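You operate a simulated robot arm through the tools that you are given. There is no shell and no other tool. Be economical: measure what you need, move in short steps, check, and stop when the job is done.

The job below is to be done with a simulated robot arm. You get a single attempt, and the scene is never put back.

## Task
Put things in order on the top of the dryer. At the end: the purple wax cloth stands where the orange cloth stood; the orange cloth stands where the yellow woollen stood; the yellow woollen stands where the green soap cage stood; the green soap cage from the top of the dryer stands on top of the grey dustpan; whatever was shut is shut again. Leave all else as you found it, and nothing knocked over.
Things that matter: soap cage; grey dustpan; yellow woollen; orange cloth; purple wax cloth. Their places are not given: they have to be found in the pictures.

Only the result counts: the job must be done as asked and must still hold three seconds after the hand-in. Knocking over, shifting, dropping, spilling or breaking anything else fails it. Flat cloth is picked up by pressing the open fingertips on it (5 to 10 N) and closing them slowly along it; thin cloth reads only 2 to 8 mm in the jaws.

## Robot
A 5-joint arm with a two-finger parallel gripper, fixed in place. Base frame: the origin is at the foot of the arm, x ahead of it, y to its left, z up; the work surface is at about z = 0. Units: cm, degrees, N and s.
With the tool pointing down near the work surface it reaches from about 26 to 68 cm from the base axis. Its first joint turns from -66.0 to 66.0 degrees. The tool tilts only in the upright plane through the base axis and itself; it spins freely about its own axis. Payload 2.9 kg.
The tool frame sits at the grasp point between the pads (the TCP): z along the fingers, y along the line on which they close. The tips reach 3 cm beyond it. Largest opening 11 cm; finger width 2, thickness 1; the body of the gripper, 4.8 by 11.2 cm, starts 5.5 cm behind the TCP.
Orientation is told as [roll, pitch, yaw] about the base's x, y, z axes, in that order, counted from this pose: with the fingers straight down and closing along the base's y, the tool's x points along the base's -x, its y along +y and its z along -z.

## Interface
- The arm moves only by the tool move_arm. Its argument "steps" is a list of rows, each a list of 3 entries, a list of its own where there are three numbers: the shift along the base's x, y, z in units of 300 mm (1.0 is 300 mm), then the turn, a rotation vector about the base's x, y, z in units of 60 degrees (1.0 is 60 degrees), then the finger opening in m, from 0 to 0.11. In form: [[[tx, ty, tz], [rx, ry, rz], hand], ...]. A call has 1 to 10 rows; each row is the pose to reach, as a shift and turn from the pose commanded when the call began. A call with a number of a shift or a turn outside -1 to 1 is refused whole. Rows are played at 5 a second. More than 5 cm and 8.6 degrees between two rows, or a gripper value outside its range, and nothing of the call is played. Where a pose cannot be reached the arm comes as near as it can. A force on the tool above 40 N (or 10 N above the force at the start of the call, whichever is more), or a blocked arm, ends the call early, and 0.2 s more pass. The fingers move at their own pace (about 10.8 cm/s each) and stop on an object; they squeeze with about 42 N. The grip force told is the motor's: it shows also when the fingers shut on nothing. Time passes only in rows, and 0.2 s behind the last, so rows that repeat a pose let the fingers close. It gives the time, the measured TCP pose, the force on the tool (base axes), the opening and the grip force at its end, in the units of the frame above (readings bear some noise).
- Cameras (640 x 400 px; columns grow to the right, rows downward): "scene" is fixed at [1.21, -44.19, 59.89]; the picture's right is [0.94, -0.34, 0.00], its down [-0.18, -0.51, -0.84] and it looks along [0.28, 0.79, -0.55] (base axes); focal length 344 px, centre (320, 200). "wrist" rides on the gripper at [-3.6, 0, -5.7] in the tool frame; the picture's right is [0.00, -1.00, 0.00], its down [0.97, 0.00, -0.24] and it looks along [0.24, 0.00, 0.97] (tool axes); focal length 218 px, centre (320, 200).
- capture(camera): a new picture of that camera. It takes no simulated time.
- measure_at(camera, pixels): for up to 12 pixels [column, row] of the newest picture of that camera ("zoom" is the newest enlarged one), the place [x, y, z] in the base frame of the surface seen there, good to about 0.3 cm, but the place of the scene camera against the robot may be out by one fixed shift of up to 1.2 cm in any direction. It takes no simulated time.
- inspect(camera, box): a new picture of the part [left, top, right, bottom] of that camera's present view, enlarged. It takes no simulated time.
- job_done(): hands the job in; it is judged then, once.

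Work in short steps. Measure before you move; look again where a grasp or a placing could have gone wrong, and mend it. You have 80 turns and 38 pictures in all, those below and enlarged ones among them. Open the gripper and draw the arm clear of the work before you hand the job in, unless the task says otherwise; then end with one line.

The tools are called after "Request:" as name(argument=value, ...) on one line, values as JSON. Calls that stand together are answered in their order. move_arm: Moves the arm, as the interface text tells. Its arguments: {"type":"object","properties":{"steps":{"type":"array"}},"required":["steps"]} The other tools are called the same way: capture (camera) takes a picture; measure_at (camera, pixels) gives the place of the surface under pixels of a picture; inspect (camera, box) takes an enlarged picture of a part of a camera's view; job_done () hands the job in.

At the start:

```text
time: 0.0
tcp_pos: [28.86, 25.37, 37.41]
tcp_rot: [0.0, 0.0, 0.0]
contact_force: [0.1, -0.6, -0.5]
gripper_width: 11.0
gripper_force: 0.1
```

scene: 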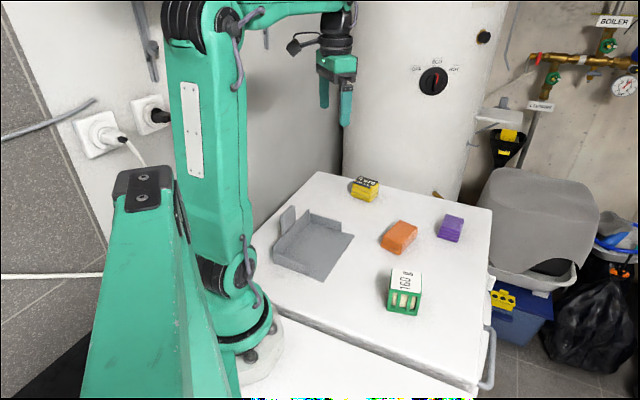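
wrist: 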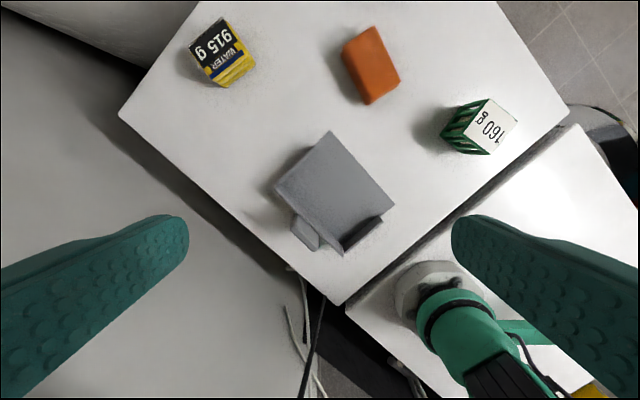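

The scene shows the yellow block at (365,188), orange at (400,237), purple at (451,228), green cage at (404,290) and dustpan at (313,245). I enlarge this part to measure it.

Request:
inspect(camera="scene", box=[260, 160, 500, 320])

Request:
inspect(camera="wrist", box=[160, 0, 560, 260])

```text
2.50 times, centred on (380, 240) of scene
```

zoom: 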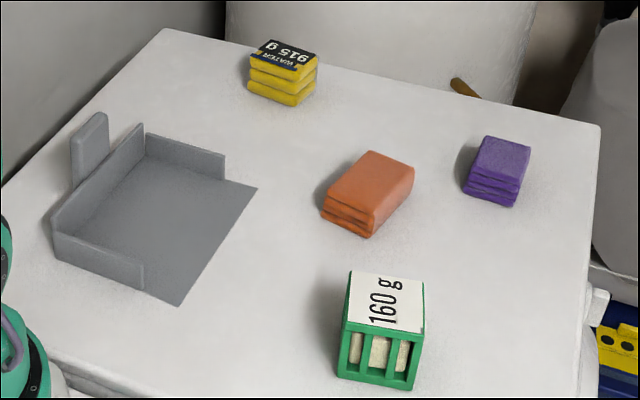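

```text
1.54 times, centred on (360, 130) of wrist
```

zoom: 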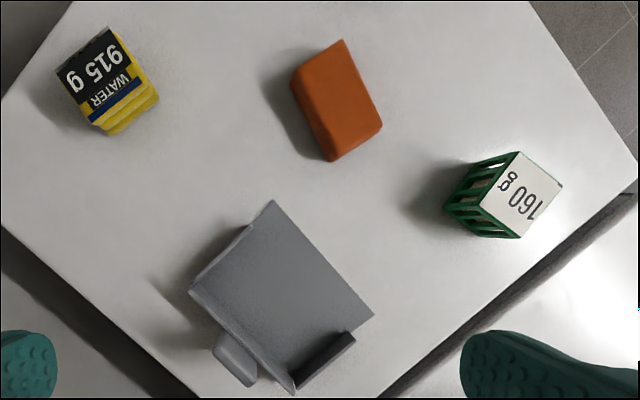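

I measure the object corners in the wrist zoom, and the same objects plus purple in the scene picture, which also gives the scene offset.

Request:
measure_at(camera="zoom", pixels=[[59, 72], [105, 31], [145, 80], [97, 121], [518, 155], [560, 185], [519, 235], [481, 205], [274, 204], [371, 314], [293, 385], [195, 290]])

Request:
measure_at(camera="zoom", pixels=[[341, 42], [380, 125], [333, 157], [296, 80], [338, 100], [85, 75], [520, 197], [280, 300], [330, 360], [235, 360], [420, 130], [200, 100]])

Request:
measure_at(camera="scene", pixels=[[442, 215], [458, 218], [454, 230], [438, 224], [448, 221], [446, 234], [366, 182], [402, 228], [406, 276], [315, 245], [370, 215], [292, 216]])

```text
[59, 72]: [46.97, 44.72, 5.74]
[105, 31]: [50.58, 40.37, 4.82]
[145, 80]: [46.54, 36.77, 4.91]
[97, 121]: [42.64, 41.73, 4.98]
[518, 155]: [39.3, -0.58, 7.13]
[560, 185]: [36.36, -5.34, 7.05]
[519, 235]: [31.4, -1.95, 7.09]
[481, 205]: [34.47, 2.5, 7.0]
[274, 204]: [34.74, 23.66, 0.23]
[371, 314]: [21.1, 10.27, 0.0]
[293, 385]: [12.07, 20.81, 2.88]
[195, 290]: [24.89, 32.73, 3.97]
```

```text
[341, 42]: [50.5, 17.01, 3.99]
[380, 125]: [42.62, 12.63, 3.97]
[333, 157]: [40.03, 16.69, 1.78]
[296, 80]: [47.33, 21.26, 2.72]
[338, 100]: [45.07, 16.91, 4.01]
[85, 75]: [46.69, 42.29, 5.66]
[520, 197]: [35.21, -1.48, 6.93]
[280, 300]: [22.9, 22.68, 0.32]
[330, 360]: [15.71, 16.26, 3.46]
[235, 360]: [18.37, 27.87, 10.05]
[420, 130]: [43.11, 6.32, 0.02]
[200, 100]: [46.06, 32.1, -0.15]
```

```text
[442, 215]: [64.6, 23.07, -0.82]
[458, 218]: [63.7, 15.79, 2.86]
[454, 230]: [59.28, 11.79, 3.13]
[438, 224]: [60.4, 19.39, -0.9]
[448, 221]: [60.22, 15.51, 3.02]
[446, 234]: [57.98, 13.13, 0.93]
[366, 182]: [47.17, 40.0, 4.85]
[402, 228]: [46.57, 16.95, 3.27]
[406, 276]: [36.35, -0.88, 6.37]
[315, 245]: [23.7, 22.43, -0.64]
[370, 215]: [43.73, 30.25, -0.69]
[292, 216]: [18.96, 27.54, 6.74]
```

The cage centre is about (35.4,-1.35), top z 7, with edges at 58°/-33°. The dustpan floor centre is about (23.2,22). I move above the cage with a yaw of -32°.

Request:
move_arm(steps=[[[0.022, -0.089, -0.075], [0, 0, -0.053], 0.11], [[0.044, -0.178, -0.15], [0, 0, -0.107], 0.11], [[0.065, -0.267, -0.225], [0, 0, -0.16], 0.11], [[0.087, -0.356, -0.3], [0, 0, -0.213], 0.11], [[0.109, -0.445, -0.375], [0, 0, -0.267], 0.11], [[0.131, -0.534, -0.45], [0, 0, -0.32], 0.11], [[0.153, -0.623, -0.525], [0, 0, -0.373], 0.11], [[0.174, -0.712, -0.6], [0, 0, -0.427], 0.11], [[0.196, -0.801, -0.675], [0, 0, -0.48], 0.11], [[0.218, -0.891, -0.75], [0, 0, -0.533], 0.11]])

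Request:
capture(camera="wrist")

```text
time: 2.2
tcp_pos: [35.25, -1.21, 15.02]
tcp_rot: [0.0, 0.0, -32.0]
contact_force: [0.5, -1.0, 0.9]
gripper_width: 10.99
gripper_force: 0.2
```

```text
33 pictures are left
```

wrist: 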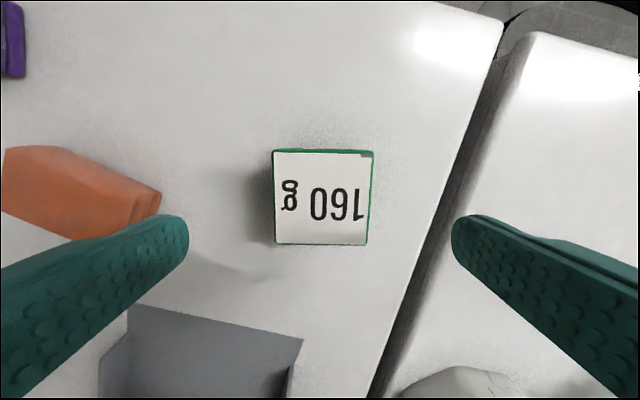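

The cage's top shows nearly aligned at columns 272–374, rows 150–244. I measure its corners and, through the picture edge, check the orange.

Request:
measure_at(camera="wrist", pixels=[[276, 153], [371, 155], [365, 242], [277, 240], [322, 200], [400, 200], [302, 341]])

```text
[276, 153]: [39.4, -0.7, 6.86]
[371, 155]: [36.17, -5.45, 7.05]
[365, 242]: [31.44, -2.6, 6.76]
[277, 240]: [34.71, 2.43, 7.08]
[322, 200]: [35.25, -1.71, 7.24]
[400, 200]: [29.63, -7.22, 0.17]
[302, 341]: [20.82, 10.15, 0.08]
```

The centre is (35.43,-1.58) and yaw should be about -33.5°. I descend to z 4 and close.

Request:
move_arm(steps=[[[0.006, -0.012, -0.1], [0, 0, -0.028], 0.11], [[0.006, -0.012, -0.2], [0, 0, -0.028], 0.11], [[0.006, -0.012, -0.3], [0, 0, -0.028], 0.11], [[0.006, -0.012, -0.367], [0, 0, -0.028], 0.11], [[0.006, -0.012, -0.367], [0, 0, -0.028], 0.08], [[0.006, -0.012, -0.367], [0, 0, -0.028], 0.06], [[0.006, -0.012, -0.367], [0, 0, -0.028], 0.05], [[0.006, -0.012, -0.367], [0, 0, -0.028], 0.04]])

```text
time: 4.0
tcp_pos: [35.8, -1.94, 3.88]
tcp_rot: [0.0, 0.0, -33.6]
contact_force: [0.7, -0.2, 0.2]
gripper_width: 6.36
gripper_force: 42.5
```

The grip holds at 6.36 cm. I lift it straight up 12 cm, then carry it over the dustpan centre (23.3,21.8) with yaw -45°.

Request:
move_arm(steps=[[[0, 0, 0.1], [0, 0, 0], 0.04], [[0, 0, 0.25], [0, 0, 0], 0.04], [[0, 0, 0.4], [0, 0, 0], 0.04], [[-0.058, 0.112, 0.4], [0, 0, -0.027], 0.04], [[-0.117, 0.224, 0.4], [0, 0, -0.054], 0.04], [[-0.175, 0.336, 0.4], [0, 0, -0.081], 0.04], [[-0.234, 0.448, 0.4], [0, 0, -0.108], 0.04], [[-0.292, 0.56, 0.4], [0, 0, -0.135], 0.04], [[-0.351, 0.672, 0.4], [0, 0, -0.162], 0.04], [[-0.409, 0.784, 0.4], [0, 0, -0.189], 0.04]])

Request:
capture(camera="wrist")

Request:
capture(camera="scene")

```text
time: 6.2
tcp_pos: [23.59, 21.66, 15.85]
tcp_rot: [0.0, 0.0, -45.0]
contact_force: [0.9, -0.4, -2.9]
gripper_width: 6.37
gripper_force: 42.3
```

```text
32 pictures are left
```

wrist: 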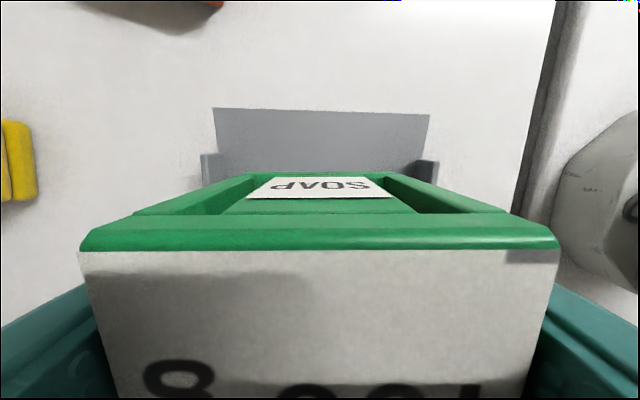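

```text
31 pictures are left
```

scene: 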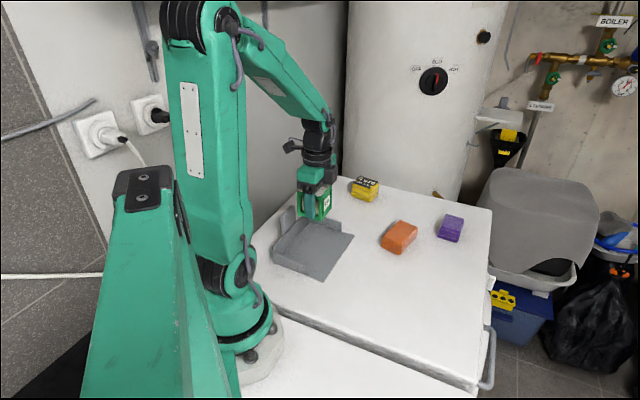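

The cage is centred over the pan floor (side walls at columns 205 and 435). I descend to just above the floor, with small steps at the end.

Request:
move_arm(steps=[[[0, 0, -0.1], [0, 0, 0], 0.04], [[0, 0, -0.2], [0, 0, 0], 0.04], [[0, 0, -0.3], [0, 0, 0], 0.04], [[0, 0, -0.36], [0, 0, 0], 0.04], [[0, 0, -0.375], [0, 0, 0], 0.04], [[0, 0, -0.383], [0, 0, 0], 0.04]])

```text
time: 7.6
tcp_pos: [23.35, 21.88, 4.4]
tcp_rot: [-0.1, 0.0, -45.1]
contact_force: [-0.8, -0.5, -1.5]
gripper_width: 6.39
gripper_force: 41.9
```

It hasn't touched yet (-1.5 N), so I go down in 1 mm steps.

Request:
move_arm(steps=[[[0, 0, -0.004], [0, 0, 0], 0.04], [[0, 0, -0.008], [0, 0, 0], 0.04]])

```text
time: 8.2
tcp_pos: [23.39, 21.83, 4.19]
tcp_rot: [0.0, 0.0, -44.9]
contact_force: [-0.2, -0.1, -1.4]
gripper_width: 6.39
gripper_force: 41.5
```

Request:
move_arm(steps=[[[0, 0, -0.004], [0, 0, 0], 0.04], [[0, 0, -0.008], [0, 0, 0], 0.04]])

```text
time: 8.8
tcp_pos: [23.53, 21.89, 3.94]
tcp_rot: [0.2, 0.0, -45.0]
contact_force: [-0.6, -4.7, 27.8]
gripper_width: 6.35
gripper_force: 42.3
```

Contact shows at 27.8 N, so the cage is on the floor. I ease up 1 mm, open, and rise.

Request:
move_arm(steps=[[[0, 0, 0.004], [0, 0, 0], 0.04], [[0, 0, 0.004], [0, 0, 0], 0.07], [[0, 0, 0.004], [0, 0, 0], 0.1], [[0, 0, 0.004], [0, 0, 0], 0.1], [[0, 0, 0.1], [0, 0, 0], 0.1], [[0, 0, 0.23], [0, 0, 0], 0.1], [[0, 0, 0.36], [0, 0, 0], 0.1], [[0, 0, 0.5], [0, 0, 0], 0.1]])

Request:
capture(camera="wrist")

Request:
inspect(camera="scene", box=[260, 160, 500, 320])

```text
time: 10.6
tcp_pos: [23.24, 21.76, 19.04]
tcp_rot: [0.0, 0.0, -45.0]
contact_force: [-0.4, 0.1, -0.4]
gripper_width: 10.02
gripper_force: 0.0
```

```text
30 pictures are left
```

wrist: 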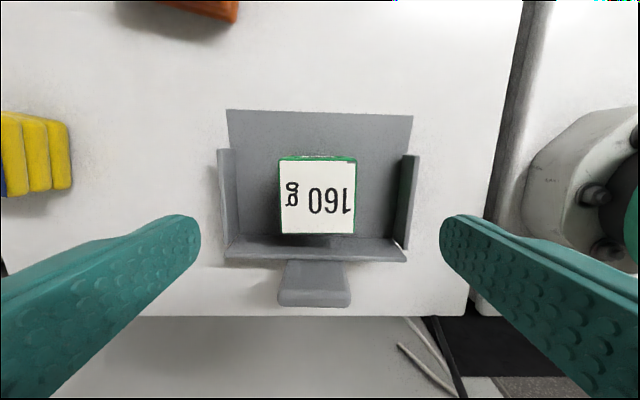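

```text
2.50 times, centred on (380, 240) of scene
```

zoom: 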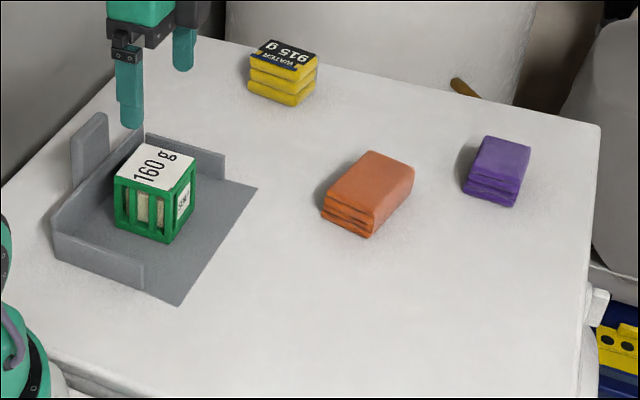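

The cage stands in the pan and the pan is unmoved. Next I go above the yellow woollen at about (46.6,41).

Request:
move_arm(steps=[[[0.097, 0.08, 0.01], [0, 0, 0], 0.11], [[0.193, 0.16, 0.01], [0, 0, 0], 0.11], [[0.29, 0.24, 0.01], [0, 0, 0], 0.11], [[0.387, 0.32, 0.01], [0, 0, 0], 0.11], [[0.483, 0.4, 0.01], [0, 0, 0], 0.11], [[0.58, 0.48, 0.01], [0, 0, 0], 0.11], [[0.677, 0.56, 0.01], [0, 0, 0], 0.11], [[0.773, 0.64, 0.01], [0, 0, 0], 0.11]])

Request:
capture(camera="wrist")

```text
time: 12.4
tcp_pos: [46.49, 40.95, 18.87]
tcp_rot: [0.0, 0.0, -45.0]
contact_force: [0.6, -0.1, 0.4]
gripper_width: 10.99
gripper_force: 0.1
```

```text
28 pictures are left
```

wrist: 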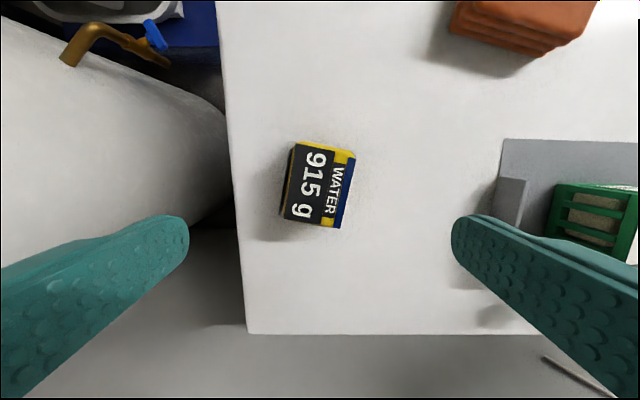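

The yellow's top is at columns 282–355, rows 140–228, and the boiler's side is close on the left (~(215,130)). I measure both.

Request:
measure_at(camera="wrist", pixels=[[297, 143], [354, 150], [341, 226], [284, 217], [318, 185], [205, 160], [215, 115], [150, 130], [120, 200], [232, 200], [100, 60], [350, 185]])

Request:
inspect(camera="wrist", box=[240, 110, 400, 260])

```text
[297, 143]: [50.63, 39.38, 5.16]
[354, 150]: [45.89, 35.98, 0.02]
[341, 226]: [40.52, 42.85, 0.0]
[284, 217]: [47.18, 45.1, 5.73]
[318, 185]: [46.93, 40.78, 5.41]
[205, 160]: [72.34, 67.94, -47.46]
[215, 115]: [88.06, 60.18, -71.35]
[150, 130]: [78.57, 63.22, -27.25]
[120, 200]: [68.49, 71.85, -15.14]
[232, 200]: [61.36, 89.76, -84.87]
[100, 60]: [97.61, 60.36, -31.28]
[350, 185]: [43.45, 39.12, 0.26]
```

```text
2.67 times, centred on (320, 185) of wrist
```

zoom: 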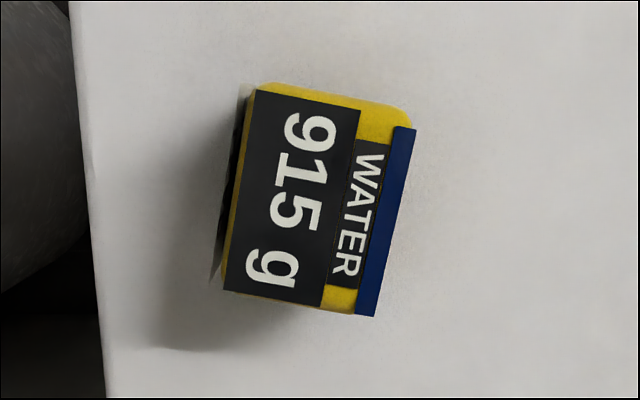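

I measure the top-face corners in the zoom.

Request:
measure_at(camera="zoom", pixels=[[265, 92], [400, 120], [365, 305], [232, 286], [244, 190], [388, 210], [316, 198], [300, 95], [335, 195], [300, 299]])

```text
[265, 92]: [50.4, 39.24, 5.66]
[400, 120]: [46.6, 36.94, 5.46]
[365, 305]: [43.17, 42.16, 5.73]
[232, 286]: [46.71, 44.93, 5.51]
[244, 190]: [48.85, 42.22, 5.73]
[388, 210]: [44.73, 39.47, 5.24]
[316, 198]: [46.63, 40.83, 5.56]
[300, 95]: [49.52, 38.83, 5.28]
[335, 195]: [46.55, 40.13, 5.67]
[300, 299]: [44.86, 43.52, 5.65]
```

The centre is (46.75,40.8), top z 5.6, with the short side along 35°. I turn to yaw -55.4°, descend to z 3.5 and close.

Request:
move_arm(steps=[[[0.004, -0.003, -0.1], [0, 0, -0.09], 0.11], [[0.008, -0.007, -0.2], [0, 0, -0.173], 0.11], [[0.008, -0.007, -0.3], [0, 0, -0.173], 0.11], [[0.008, -0.007, -0.4], [0, 0, -0.173], 0.11], [[0.008, -0.007, -0.48], [0, 0, -0.173], 0.11], [[0.008, -0.007, -0.524], [0, 0, -0.173], 0.11], [[0.008, -0.007, -0.524], [0, 0, -0.173], 0.08], [[0.008, -0.007, -0.524], [0, 0, -0.173], 0.06], [[0.008, -0.007, -0.524], [0, 0, -0.173], 0.05], [[0.008, -0.007, -0.524], [0, 0, -0.173], 0.03]])

```text
time: 14.6
tcp_pos: [46.6, 40.7, 3.53]
tcp_rot: [0.1, 0.0, -55.3]
contact_force: [1.2, 0.9, 0.0]
gripper_width: 5.98
gripper_force: 42.3
```

It grips at 5.98 cm. I lift 12 cm and start the carry toward the cage's old place.

Request:
move_arm(steps=[[[0, 0, 0.1], [0, 0, 0], 0.03], [[0, 0, 0.25], [0, 0, 0], 0.03], [[0, 0, 0.4], [0, 0, 0], 0.03], [[-0.037, -0.14, 0.4], [0, 0, 0], 0.03], [[-0.075, -0.28, 0.4], [0, 0, 0], 0.03], [[-0.112, -0.42, 0.4], [0, 0, 0], 0.03], [[-0.149, -0.56, 0.4], [0, 0, 0], 0.03], [[-0.187, -0.7, 0.4], [0, 0, 0], 0.03]])

Request:
capture(camera="scene")

```text
time: 16.4
tcp_pos: [41.25, 19.85, 15.53]
tcp_rot: [0.0, 0.0, -55.3]
contact_force: [0.3, 0.2, -1.9]
gripper_width: 5.96
gripper_force: 41.4
```

```text
26 pictures are left
```

scene: 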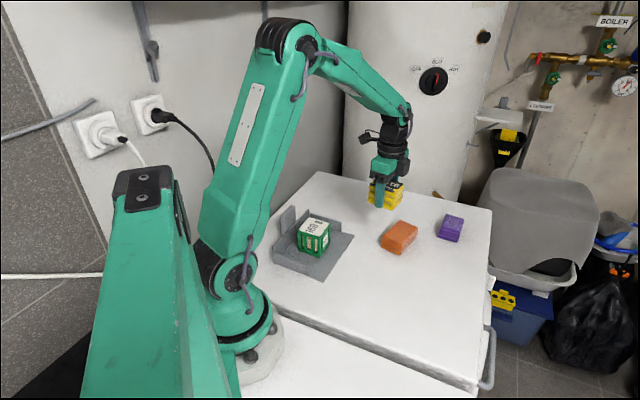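

The yellow hangs level. I carry it the rest of the way to (35.43,-1.58) and down to just above the surface.

Request:
move_arm(steps=[[[-0.038, -0.142, 0], [0, 0, 0], 0.03], [[-0.076, -0.285, 0], [0, 0, 0], 0.03], [[-0.114, -0.427, 0], [0, 0, 0], 0.03], [[-0.152, -0.57, 0], [0, 0, 0], 0.03], [[-0.19, -0.712, 0], [0, 0, 0], 0.03], [[-0.19, -0.712, -0.13], [0, 0, 0], 0.03], [[-0.19, -0.712, -0.26], [0, 0, 0], 0.03], [[-0.19, -0.712, -0.36], [0, 0, 0], 0.03], [[-0.19, -0.712, -0.385], [0, 0, 0], 0.03], [[-0.19, -0.712, -0.393], [0, 0, 0], 0.03]])

Request:
inspect(camera="scene", box=[340, 220, 480, 320])

```text
time: 18.6
tcp_pos: [35.14, -1.56, 3.57]
tcp_rot: [0.0, 0.1, -55.3]
contact_force: [-0.1, 0.1, -1.4]
gripper_width: 5.97
gripper_force: 41.9
```

```text
4.00 times, centred on (410, 270) of scene
```

zoom: 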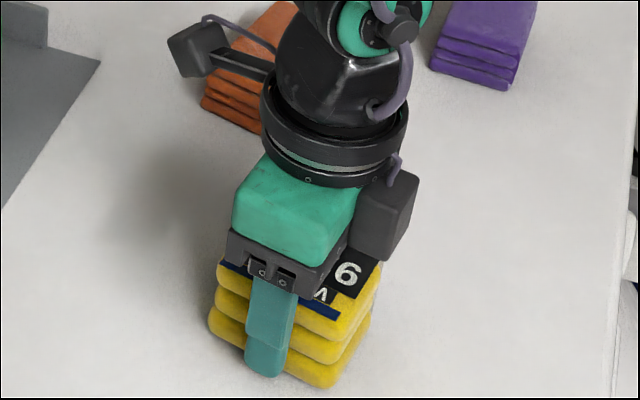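

Nearly down; I lower in 1 mm steps until it touches.

Request:
move_arm(steps=[[[0, 0, -0.004], [0, 0, 0], 0.03], [[0, 0, -0.008], [0, 0, 0], 0.03]])

```text
time: 19.2
tcp_pos: [35.53, -1.49, 3.52]
tcp_rot: [0.0, 0.0, -55.4]
contact_force: [-15.1, -5.2, 32.1]
gripper_width: 5.98
gripper_force: 42.8
```

Contact (32 N). I ease up 1 mm, release and rise.

Request:
move_arm(steps=[[[0, 0, 0.004], [0, 0, 0], 0.03], [[0, 0, 0.004], [0, 0, 0], 0.06], [[0, 0, 0.004], [0, 0, 0], 0.08], [[0, 0, 0.004], [0, 0, 0], 0.105], [[0, 0, 0.004], [0, 0, 0], 0.105], [[0, 0, 0.1], [0, 0, 0], 0.105], [[0, 0, 0.23], [0, 0, 0], 0.105], [[0, 0, 0.36], [0, 0, 0], 0.105], [[0, 0, 0.45], [0, 0, 0], 0.105]])

Request:
capture(camera="wrist")

```text
time: 21.2
tcp_pos: [35.47, -1.58, 17.28]
tcp_rot: [0.0, 0.1, -55.2]
contact_force: [0.2, -0.1, -1.3]
gripper_width: 10.49
gripper_force: 0.0
```

```text
24 pictures are left
```

wrist: 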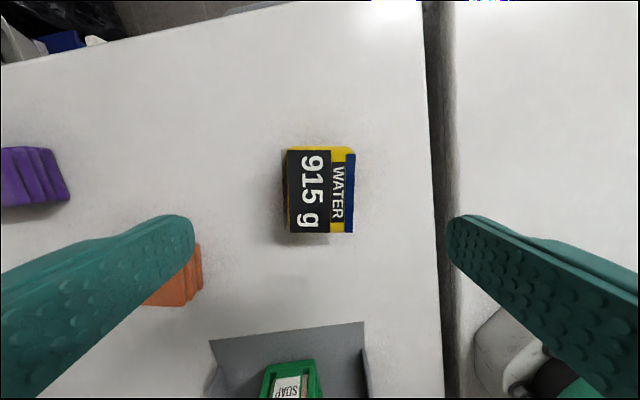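

Yellow stands upright at the cage's old place. I check its centre, then head over the orange cloth at (45.3,16.9), turning toward yaw 29°.

Request:
measure_at(camera="wrist", pixels=[[290, 150], [351, 155], [349, 230], [290, 232], [320, 190]])

Request:
move_arm(steps=[[[0.033, 0.062, 0.02], [0, 0, 0.1], 0.11], [[0.066, 0.123, 0.03], [0, 0, 0.2], 0.11], [[0.099, 0.185, 0.03], [0, 0, 0.3], 0.11], [[0.132, 0.246, 0.03], [0, 0, 0.4], 0.11], [[0.165, 0.308, 0.03], [0, 0, 0.5], 0.11], [[0.197, 0.37, 0.03], [0, 0, 0.6], 0.11], [[0.23, 0.431, 0.03], [0, 0, 0.7], 0.11], [[0.263, 0.493, 0.03], [0, 0, 0.8], 0.11], [[0.296, 0.554, 0.03], [0, 0, 0.9], 0.11], [[0.329, 0.616, 0.03], [0, 0, 1.0], 0.11]])

Request:
move_arm(steps=[[[0, 0, 0], [0, 0, 0.1], 0.11], [[0, 0, 0], [0, 0, 0.2], 0.11], [[0, 0, 0], [0, 0, 0.3], 0.11], [[0, 0, 0], [0, 0, 0.4], 0.11]])

Request:
inspect(camera="wrist", box=[200, 100, 440, 260])

```text
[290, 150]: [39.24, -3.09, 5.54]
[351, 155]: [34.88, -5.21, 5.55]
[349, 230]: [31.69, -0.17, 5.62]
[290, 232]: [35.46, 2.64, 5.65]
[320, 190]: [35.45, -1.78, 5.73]
```

```text
time: 23.4
tcp_pos: [45.23, 16.81, 17.71]
tcp_rot: [0.0, 0.0, 4.8]
contact_force: [0.4, 0.7, 0.0]
gripper_width: 10.99
gripper_force: 0.1
```

```text
time: 24.4
tcp_pos: [45.34, 16.99, 17.85]
tcp_rot: [-0.1, 0.1, 28.8]
contact_force: [0.0, -0.8, 0.0]
gripper_width: 11.02
gripper_force: 0.0
```

```text
2.50 times, centred on (320, 180) of wrist
```

zoom: 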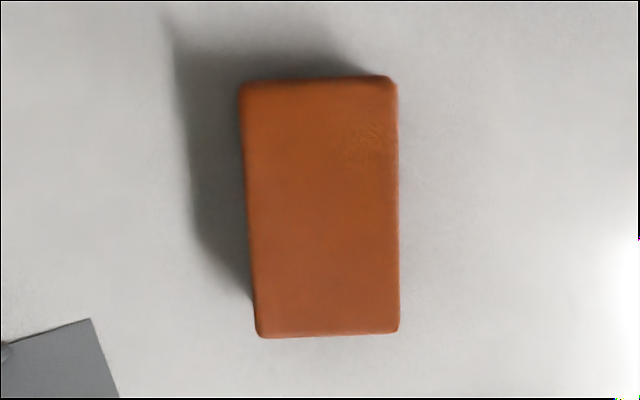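

Yellow's centre is (35.3,-1.5), as wanted. Orange is nearly aligned, at zoom columns 240–400, rows 76–338; I measure its corners.

Request:
measure_at(camera="zoom", pixels=[[246, 86], [391, 84], [394, 326], [262, 330], [252, 208], [395, 205], [323, 205], [320, 82], [328, 330]])

```text
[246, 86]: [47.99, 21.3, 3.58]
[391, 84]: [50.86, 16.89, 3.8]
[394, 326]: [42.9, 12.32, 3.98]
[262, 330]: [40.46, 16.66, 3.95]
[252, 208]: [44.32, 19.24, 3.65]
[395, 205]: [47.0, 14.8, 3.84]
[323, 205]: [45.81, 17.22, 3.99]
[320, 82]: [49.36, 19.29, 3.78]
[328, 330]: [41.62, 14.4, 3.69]
```

The centre is (45.55,16.8), top z 3.9, long axis 30.7°. I descend to z 3.3 and close on the 5 cm side.

Request:
move_arm(steps=[[[0.008, -0.004, -0.1], [0, 0, 0.035], 0.11], [[0.008, -0.004, -0.22], [0, 0, 0.035], 0.11], [[0.008, -0.004, -0.34], [0, 0, 0.035], 0.11], [[0.008, -0.004, -0.44], [0, 0, 0.035], 0.11], [[0.008, -0.004, -0.486], [0, 0, 0.035], 0.11], [[0.008, -0.004, -0.486], [0, 0, 0.035], 0.08], [[0.008, -0.004, -0.486], [0, 0, 0.035], 0.06], [[0.008, -0.004, -0.486], [0, 0, 0.035], 0.04], [[0.008, -0.004, -0.486], [0, 0, 0.035], 0.02]])

```text
time: 26.4
tcp_pos: [45.71, 17.01, 3.31]
tcp_rot: [0.0, 0.1, 30.7]
contact_force: [-0.8, -0.4, -0.2]
gripper_width: 5.89
gripper_force: 42.0
```

It grips at 5.89 cm. I lift 12 cm and carry it to the yellow's old place (46.75,40.8).

Request:
move_arm(steps=[[[0, 0, 0.1], [0, 0, 0], 0.02], [[0, 0, 0.25], [0, 0, 0], 0.02], [[0, 0, 0.4], [0, 0, 0], 0.02], [[0.006, 0.12, 0.4], [0, 0, 0], 0.02], [[0.012, 0.24, 0.4], [0, 0, 0], 0.02], [[0.018, 0.36, 0.4], [0, 0, 0], 0.02], [[0.024, 0.48, 0.4], [0, 0, 0], 0.02], [[0.03, 0.6, 0.4], [0, 0, 0], 0.02], [[0.036, 0.72, 0.4], [0, 0, 0], 0.02], [[0.04, 0.8, 0.4], [0, 0, 0], 0.02]])

Request:
capture(camera="scene")

```text
time: 28.6
tcp_pos: [46.7, 40.51, 15.47]
tcp_rot: [0.0, 0.0, 30.8]
contact_force: [0.6, 0.0, -0.1]
gripper_width: 5.9
gripper_force: 42.1
```

```text
22 pictures are left
```

scene: 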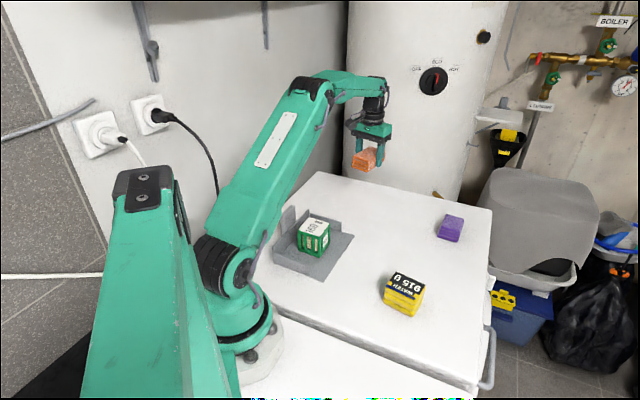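

The orange cloth is held. I lower to just above the surface, then touch down in small steps.

Request:
move_arm(steps=[[[0, 0, -0.13], [0, 0, 0], 0.02], [[0, 0, -0.26], [0, 0, 0], 0.02], [[0, 0, -0.36], [0, 0, 0], 0.02], [[0, 0, -0.39], [0, 0, 0], 0.02], [[0, 0, -0.394], [0, 0, 0], 0.02], [[0, 0, -0.398], [0, 0, 0], 0.02]])

```text
time: 30.0
tcp_pos: [46.8, 40.64, 3.21]
tcp_rot: [-0.1, -0.1, 30.8]
contact_force: [-0.4, 0.5, 0.2]
gripper_width: 5.92
gripper_force: 42.1
```

Request:
move_arm(steps=[[[0, 0, -0.003], [0, 0, 0], 0.02], [[0, 0, -0.006], [0, 0, 0], 0.02]])

```text
time: 30.6
tcp_pos: [46.87, 40.64, 3.24]
tcp_rot: [0.0, -0.2, 30.7]
contact_force: [-3.4, -6.1, 13.4]
gripper_width: 5.9
gripper_force: 42.3
```

It touches down (13 N). I release and rise.

Request:
move_arm(steps=[[[0, 0, 0.002], [0, 0, 0], 0.05], [[0, 0, 0.002], [0, 0, 0], 0.08], [[0, 0, 0.002], [0, 0, 0], 0.105], [[0, 0, 0.002], [0, 0, 0], 0.105], [[0, 0, 0.1], [0, 0, 0], 0.105], [[0, 0, 0.23], [0, 0, 0], 0.105], [[0, 0, 0.36], [0, 0, 0], 0.105], [[0, 0, 0.49], [0, 0, 0], 0.105]])

Request:
capture(camera="wrist")

```text
time: 32.4
tcp_pos: [46.75, 40.87, 17.75]
tcp_rot: [0.0, 0.1, 30.8]
contact_force: [0.3, -0.2, -0.5]
gripper_width: 10.5
gripper_force: 0.1
```

```text
21 pictures are left
```

wrist: 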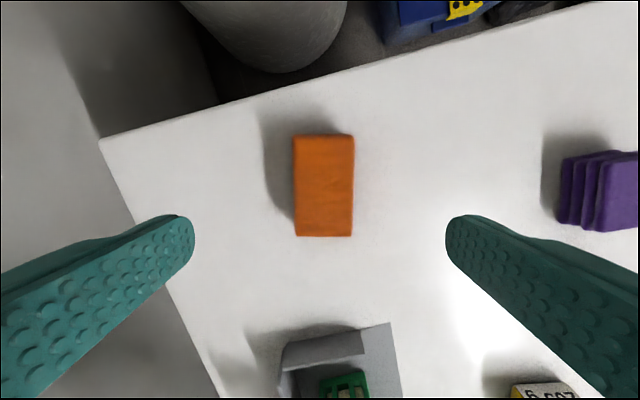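

Orange stands at the yellow's old place. I measure it, and the purple at about (600,190).

Request:
measure_at(camera="wrist", pixels=[[296, 138], [351, 138], [350, 234], [298, 234], [323, 186], [612, 155], [636, 155], [597, 225], [630, 228], [615, 190]])

```text
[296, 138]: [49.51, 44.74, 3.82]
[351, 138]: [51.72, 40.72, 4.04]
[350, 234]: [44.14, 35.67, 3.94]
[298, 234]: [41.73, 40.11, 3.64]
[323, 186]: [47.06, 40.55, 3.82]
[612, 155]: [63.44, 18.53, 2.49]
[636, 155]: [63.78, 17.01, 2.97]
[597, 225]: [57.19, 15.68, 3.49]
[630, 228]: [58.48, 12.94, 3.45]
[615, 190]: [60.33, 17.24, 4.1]
```

Orange's centre is (46.8,40.4), good. I move above the purple cloth at about (60.5,15.3).

Request:
move_arm(steps=[[[0.057, -0.106, 0], [0, 0, 0], 0.11], [[0.115, -0.212, 0], [0, 0, 0], 0.11], [[0.172, -0.319, 0], [0, 0, 0], 0.11], [[0.229, -0.425, 0], [0, 0, 0], 0.11], [[0.287, -0.531, 0], [0, 0, 0], 0.11], [[0.344, -0.637, 0], [0, 0, 0], 0.11], [[0.402, -0.744, 0], [0, 0, 0], 0.11], [[0.459, -0.85, 0], [0, 0, 0], 0.11]])

Request:
inspect(camera="wrist", box=[200, 100, 440, 260])

```text
time: 34.2
tcp_pos: [60.59, 15.16, 17.86]
tcp_rot: [0.1, 0.1, 30.7]
contact_force: [-0.4, -0.4, 0.1]
gripper_width: 10.99
gripper_force: 0.0
```

```text
2.50 times, centred on (320, 180) of wrist
```

zoom: 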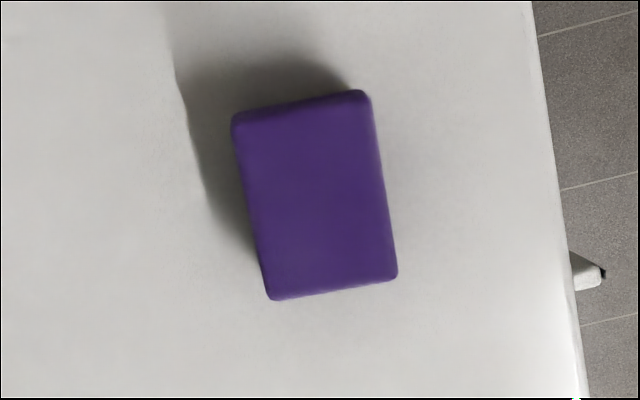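

The purple top is a rectangle, zoom corners (233,118), (368,93), (397,278), (270,298). I measure it.

Request:
measure_at(camera="zoom", pixels=[[242, 120], [364, 99], [390, 272], [274, 292], [254, 205], [380, 190], [318, 196], [305, 108], [335, 284]])

```text
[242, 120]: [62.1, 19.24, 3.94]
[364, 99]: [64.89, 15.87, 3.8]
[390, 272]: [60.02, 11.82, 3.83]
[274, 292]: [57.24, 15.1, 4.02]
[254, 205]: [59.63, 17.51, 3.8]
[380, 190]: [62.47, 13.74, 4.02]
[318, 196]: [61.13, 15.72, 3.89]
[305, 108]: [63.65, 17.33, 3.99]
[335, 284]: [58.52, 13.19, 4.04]
```

The centre is (61.06,15.5), top z 3.9, long axis 40°. I turn by 9.3°, descend to z 3.3 and close.

Request:
move_arm(steps=[[[0.009, 0.004, -0.1], [0, 0, 0.08], 0.11], [[0.018, 0.007, -0.22], [0, 0, 0.155], 0.11], [[0.018, 0.007, -0.34], [0, 0, 0.155], 0.11], [[0.018, 0.007, -0.44], [0, 0, 0.155], 0.11], [[0.018, 0.007, -0.486], [0, 0, 0.155], 0.11], [[0.018, 0.007, -0.486], [0, 0, 0.155], 0.08], [[0.018, 0.007, -0.486], [0, 0, 0.155], 0.06], [[0.018, 0.007, -0.486], [0, 0, 0.155], 0.04], [[0.018, 0.007, -0.486], [0, 0, 0.155], 0.02]])

```text
time: 36.2
tcp_pos: [61.18, 15.5, 3.15]
tcp_rot: [0.1, 0.0, 40.1]
contact_force: [0.4, 0.1, -0.3]
gripper_width: 5.41
gripper_force: 42.3
```

It grips at 5.41 cm. I lift and carry it to the orange's old place (45.55,16.8), stopping 10 cm above.

Request:
move_arm(steps=[[[0, 0, 0.1], [0, 0, 0], 0.02], [[0, 0, 0.22], [0, 0, 0], 0.02], [[0, 0, 0.34], [0, 0, 0], 0.02], [[-0.129, 0.011, 0.34], [0, 0, 0], 0.02], [[-0.258, 0.022, 0.34], [0, 0, 0], 0.02], [[-0.388, 0.033, 0.34], [0, 0, 0], 0.02], [[-0.517, 0.043, 0.34], [0, 0, 0], 0.02], [[-0.517, 0.043, 0.2], [0, 0, 0], 0.02], [[-0.517, 0.043, 0.1], [0, 0, 0], 0.02], [[-0.517, 0.043, 0.02], [0, 0, 0], 0.02]])

Request:
capture(camera="scene")

```text
time: 38.4
tcp_pos: [45.56, 16.69, 3.68]
tcp_rot: [0.0, 0.0, 40.1]
contact_force: [0.0, 0.6, -0.5]
gripper_width: 5.39
gripper_force: 41.8
```

```text
19 pictures are left
```

scene: 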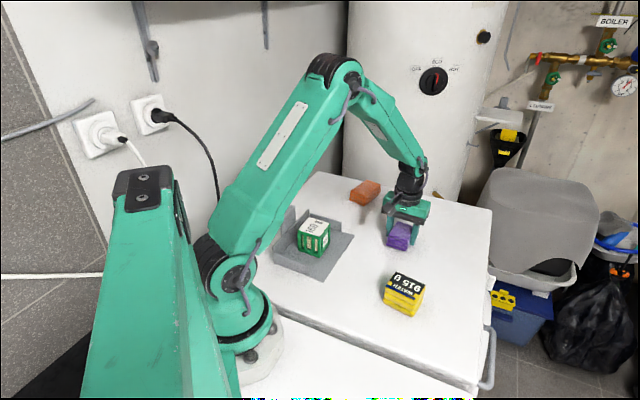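

Purple is just above the surface. I lower in small steps to contact.

Request:
move_arm(steps=[[[0, 0, -0.01], [0, 0, 0], 0.02], [[0, 0, -0.015], [0, 0, 0], 0.02], [[0, 0, -0.019], [0, 0, 0], 0.02], [[0, 0, -0.022], [0, 0, 0], 0.02]])

```text
time: 39.4
tcp_pos: [45.82, 16.92, 3.18]
tcp_rot: [0.0, 0.0, 40.2]
contact_force: [-0.6, -0.2, 0.3]
gripper_width: 5.4
gripper_force: 41.7
```

Request:
move_arm(steps=[[[0, 0, -0.003], [0, 0, 0], 0.02], [[0, 0, -0.005], [0, 0, 0], 0.02]])

```text
time: 40.0
tcp_pos: [45.51, 16.98, 3.09]
tcp_rot: [0.0, 0.0, 40.0]
contact_force: [0.7, -0.2, 1.1]
gripper_width: 5.38
gripper_force: 42.1
```

Request:
move_arm(steps=[[[0, 0, -0.003], [0, 0, 0], 0.02], [[0, 0, -0.005], [0, 0, 0], 0.02]])

```text
time: 40.6
tcp_pos: [45.64, 16.9, 3.1]
tcp_rot: [0.0, 0.0, 39.9]
contact_force: [-0.1, -2.7, 7.2]
gripper_width: 5.4
gripper_force: 42.0
```

Contact (7 N). I release and rise well clear.

Request:
move_arm(steps=[[[0, 0, 0], [0, 0, 0], 0.05], [[0, 0, 0], [0, 0, 0], 0.08], [[0, 0, 0], [0, 0, 0], 0.105], [[0, 0, 0], [0, 0, 0], 0.105], [[0, 0, 0.1], [0, 0, 0], 0.105], [[0, 0, 0.23], [0, 0, 0], 0.105], [[0, 0, 0.36], [0, 0, 0], 0.105], [[0, 0, 0.5], [0, 0, 0], 0.105], [[0, 0, 0.65], [0, 0, 0], 0.105], [[0, 0, 0.8], [0, 0, 0], 0.105]])

Request:
capture(camera="wrist")

Request:
capture(camera="scene")

```text
time: 42.8
tcp_pos: [45.52, 16.64, 27.0]
tcp_rot: [-0.1, 0.0, 40.0]
contact_force: [0.5, -0.5, -0.3]
gripper_width: 10.5
gripper_force: 0.1
```

```text
18 pictures are left
```

wrist: 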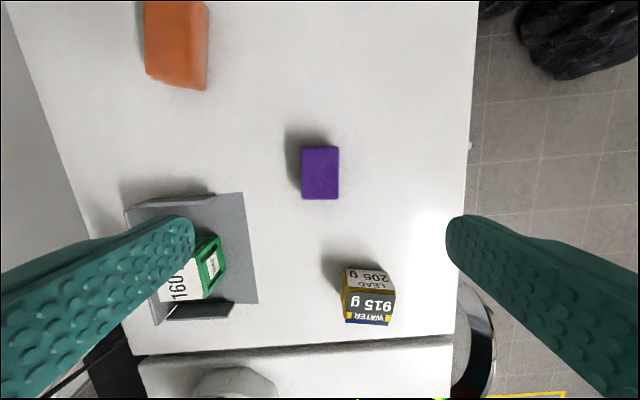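

```text
17 pictures are left
```

scene: 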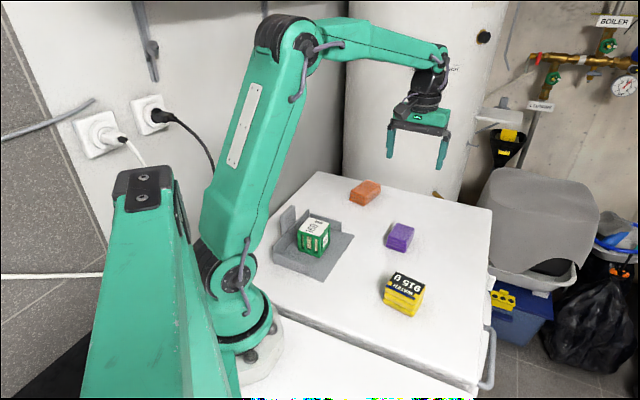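

All four objects stand at their targets, upright and released, and the arm is 27 cm up and open. Nothing needed opening, so I hand in.

Request:
job_done()

```text
The job is handed in.
```

I moved all four objects to the places you asked for and handed the job in. The green soap cage is on the grey dustpan, the yellow woollen is where the cage stood, the orange cloth is where the woollen stood, and the purple wax cloth is where the orange cloth stood. In the last pictures they are upright and nothing else looks moved; I opened nothing, so there was nothing to shut.
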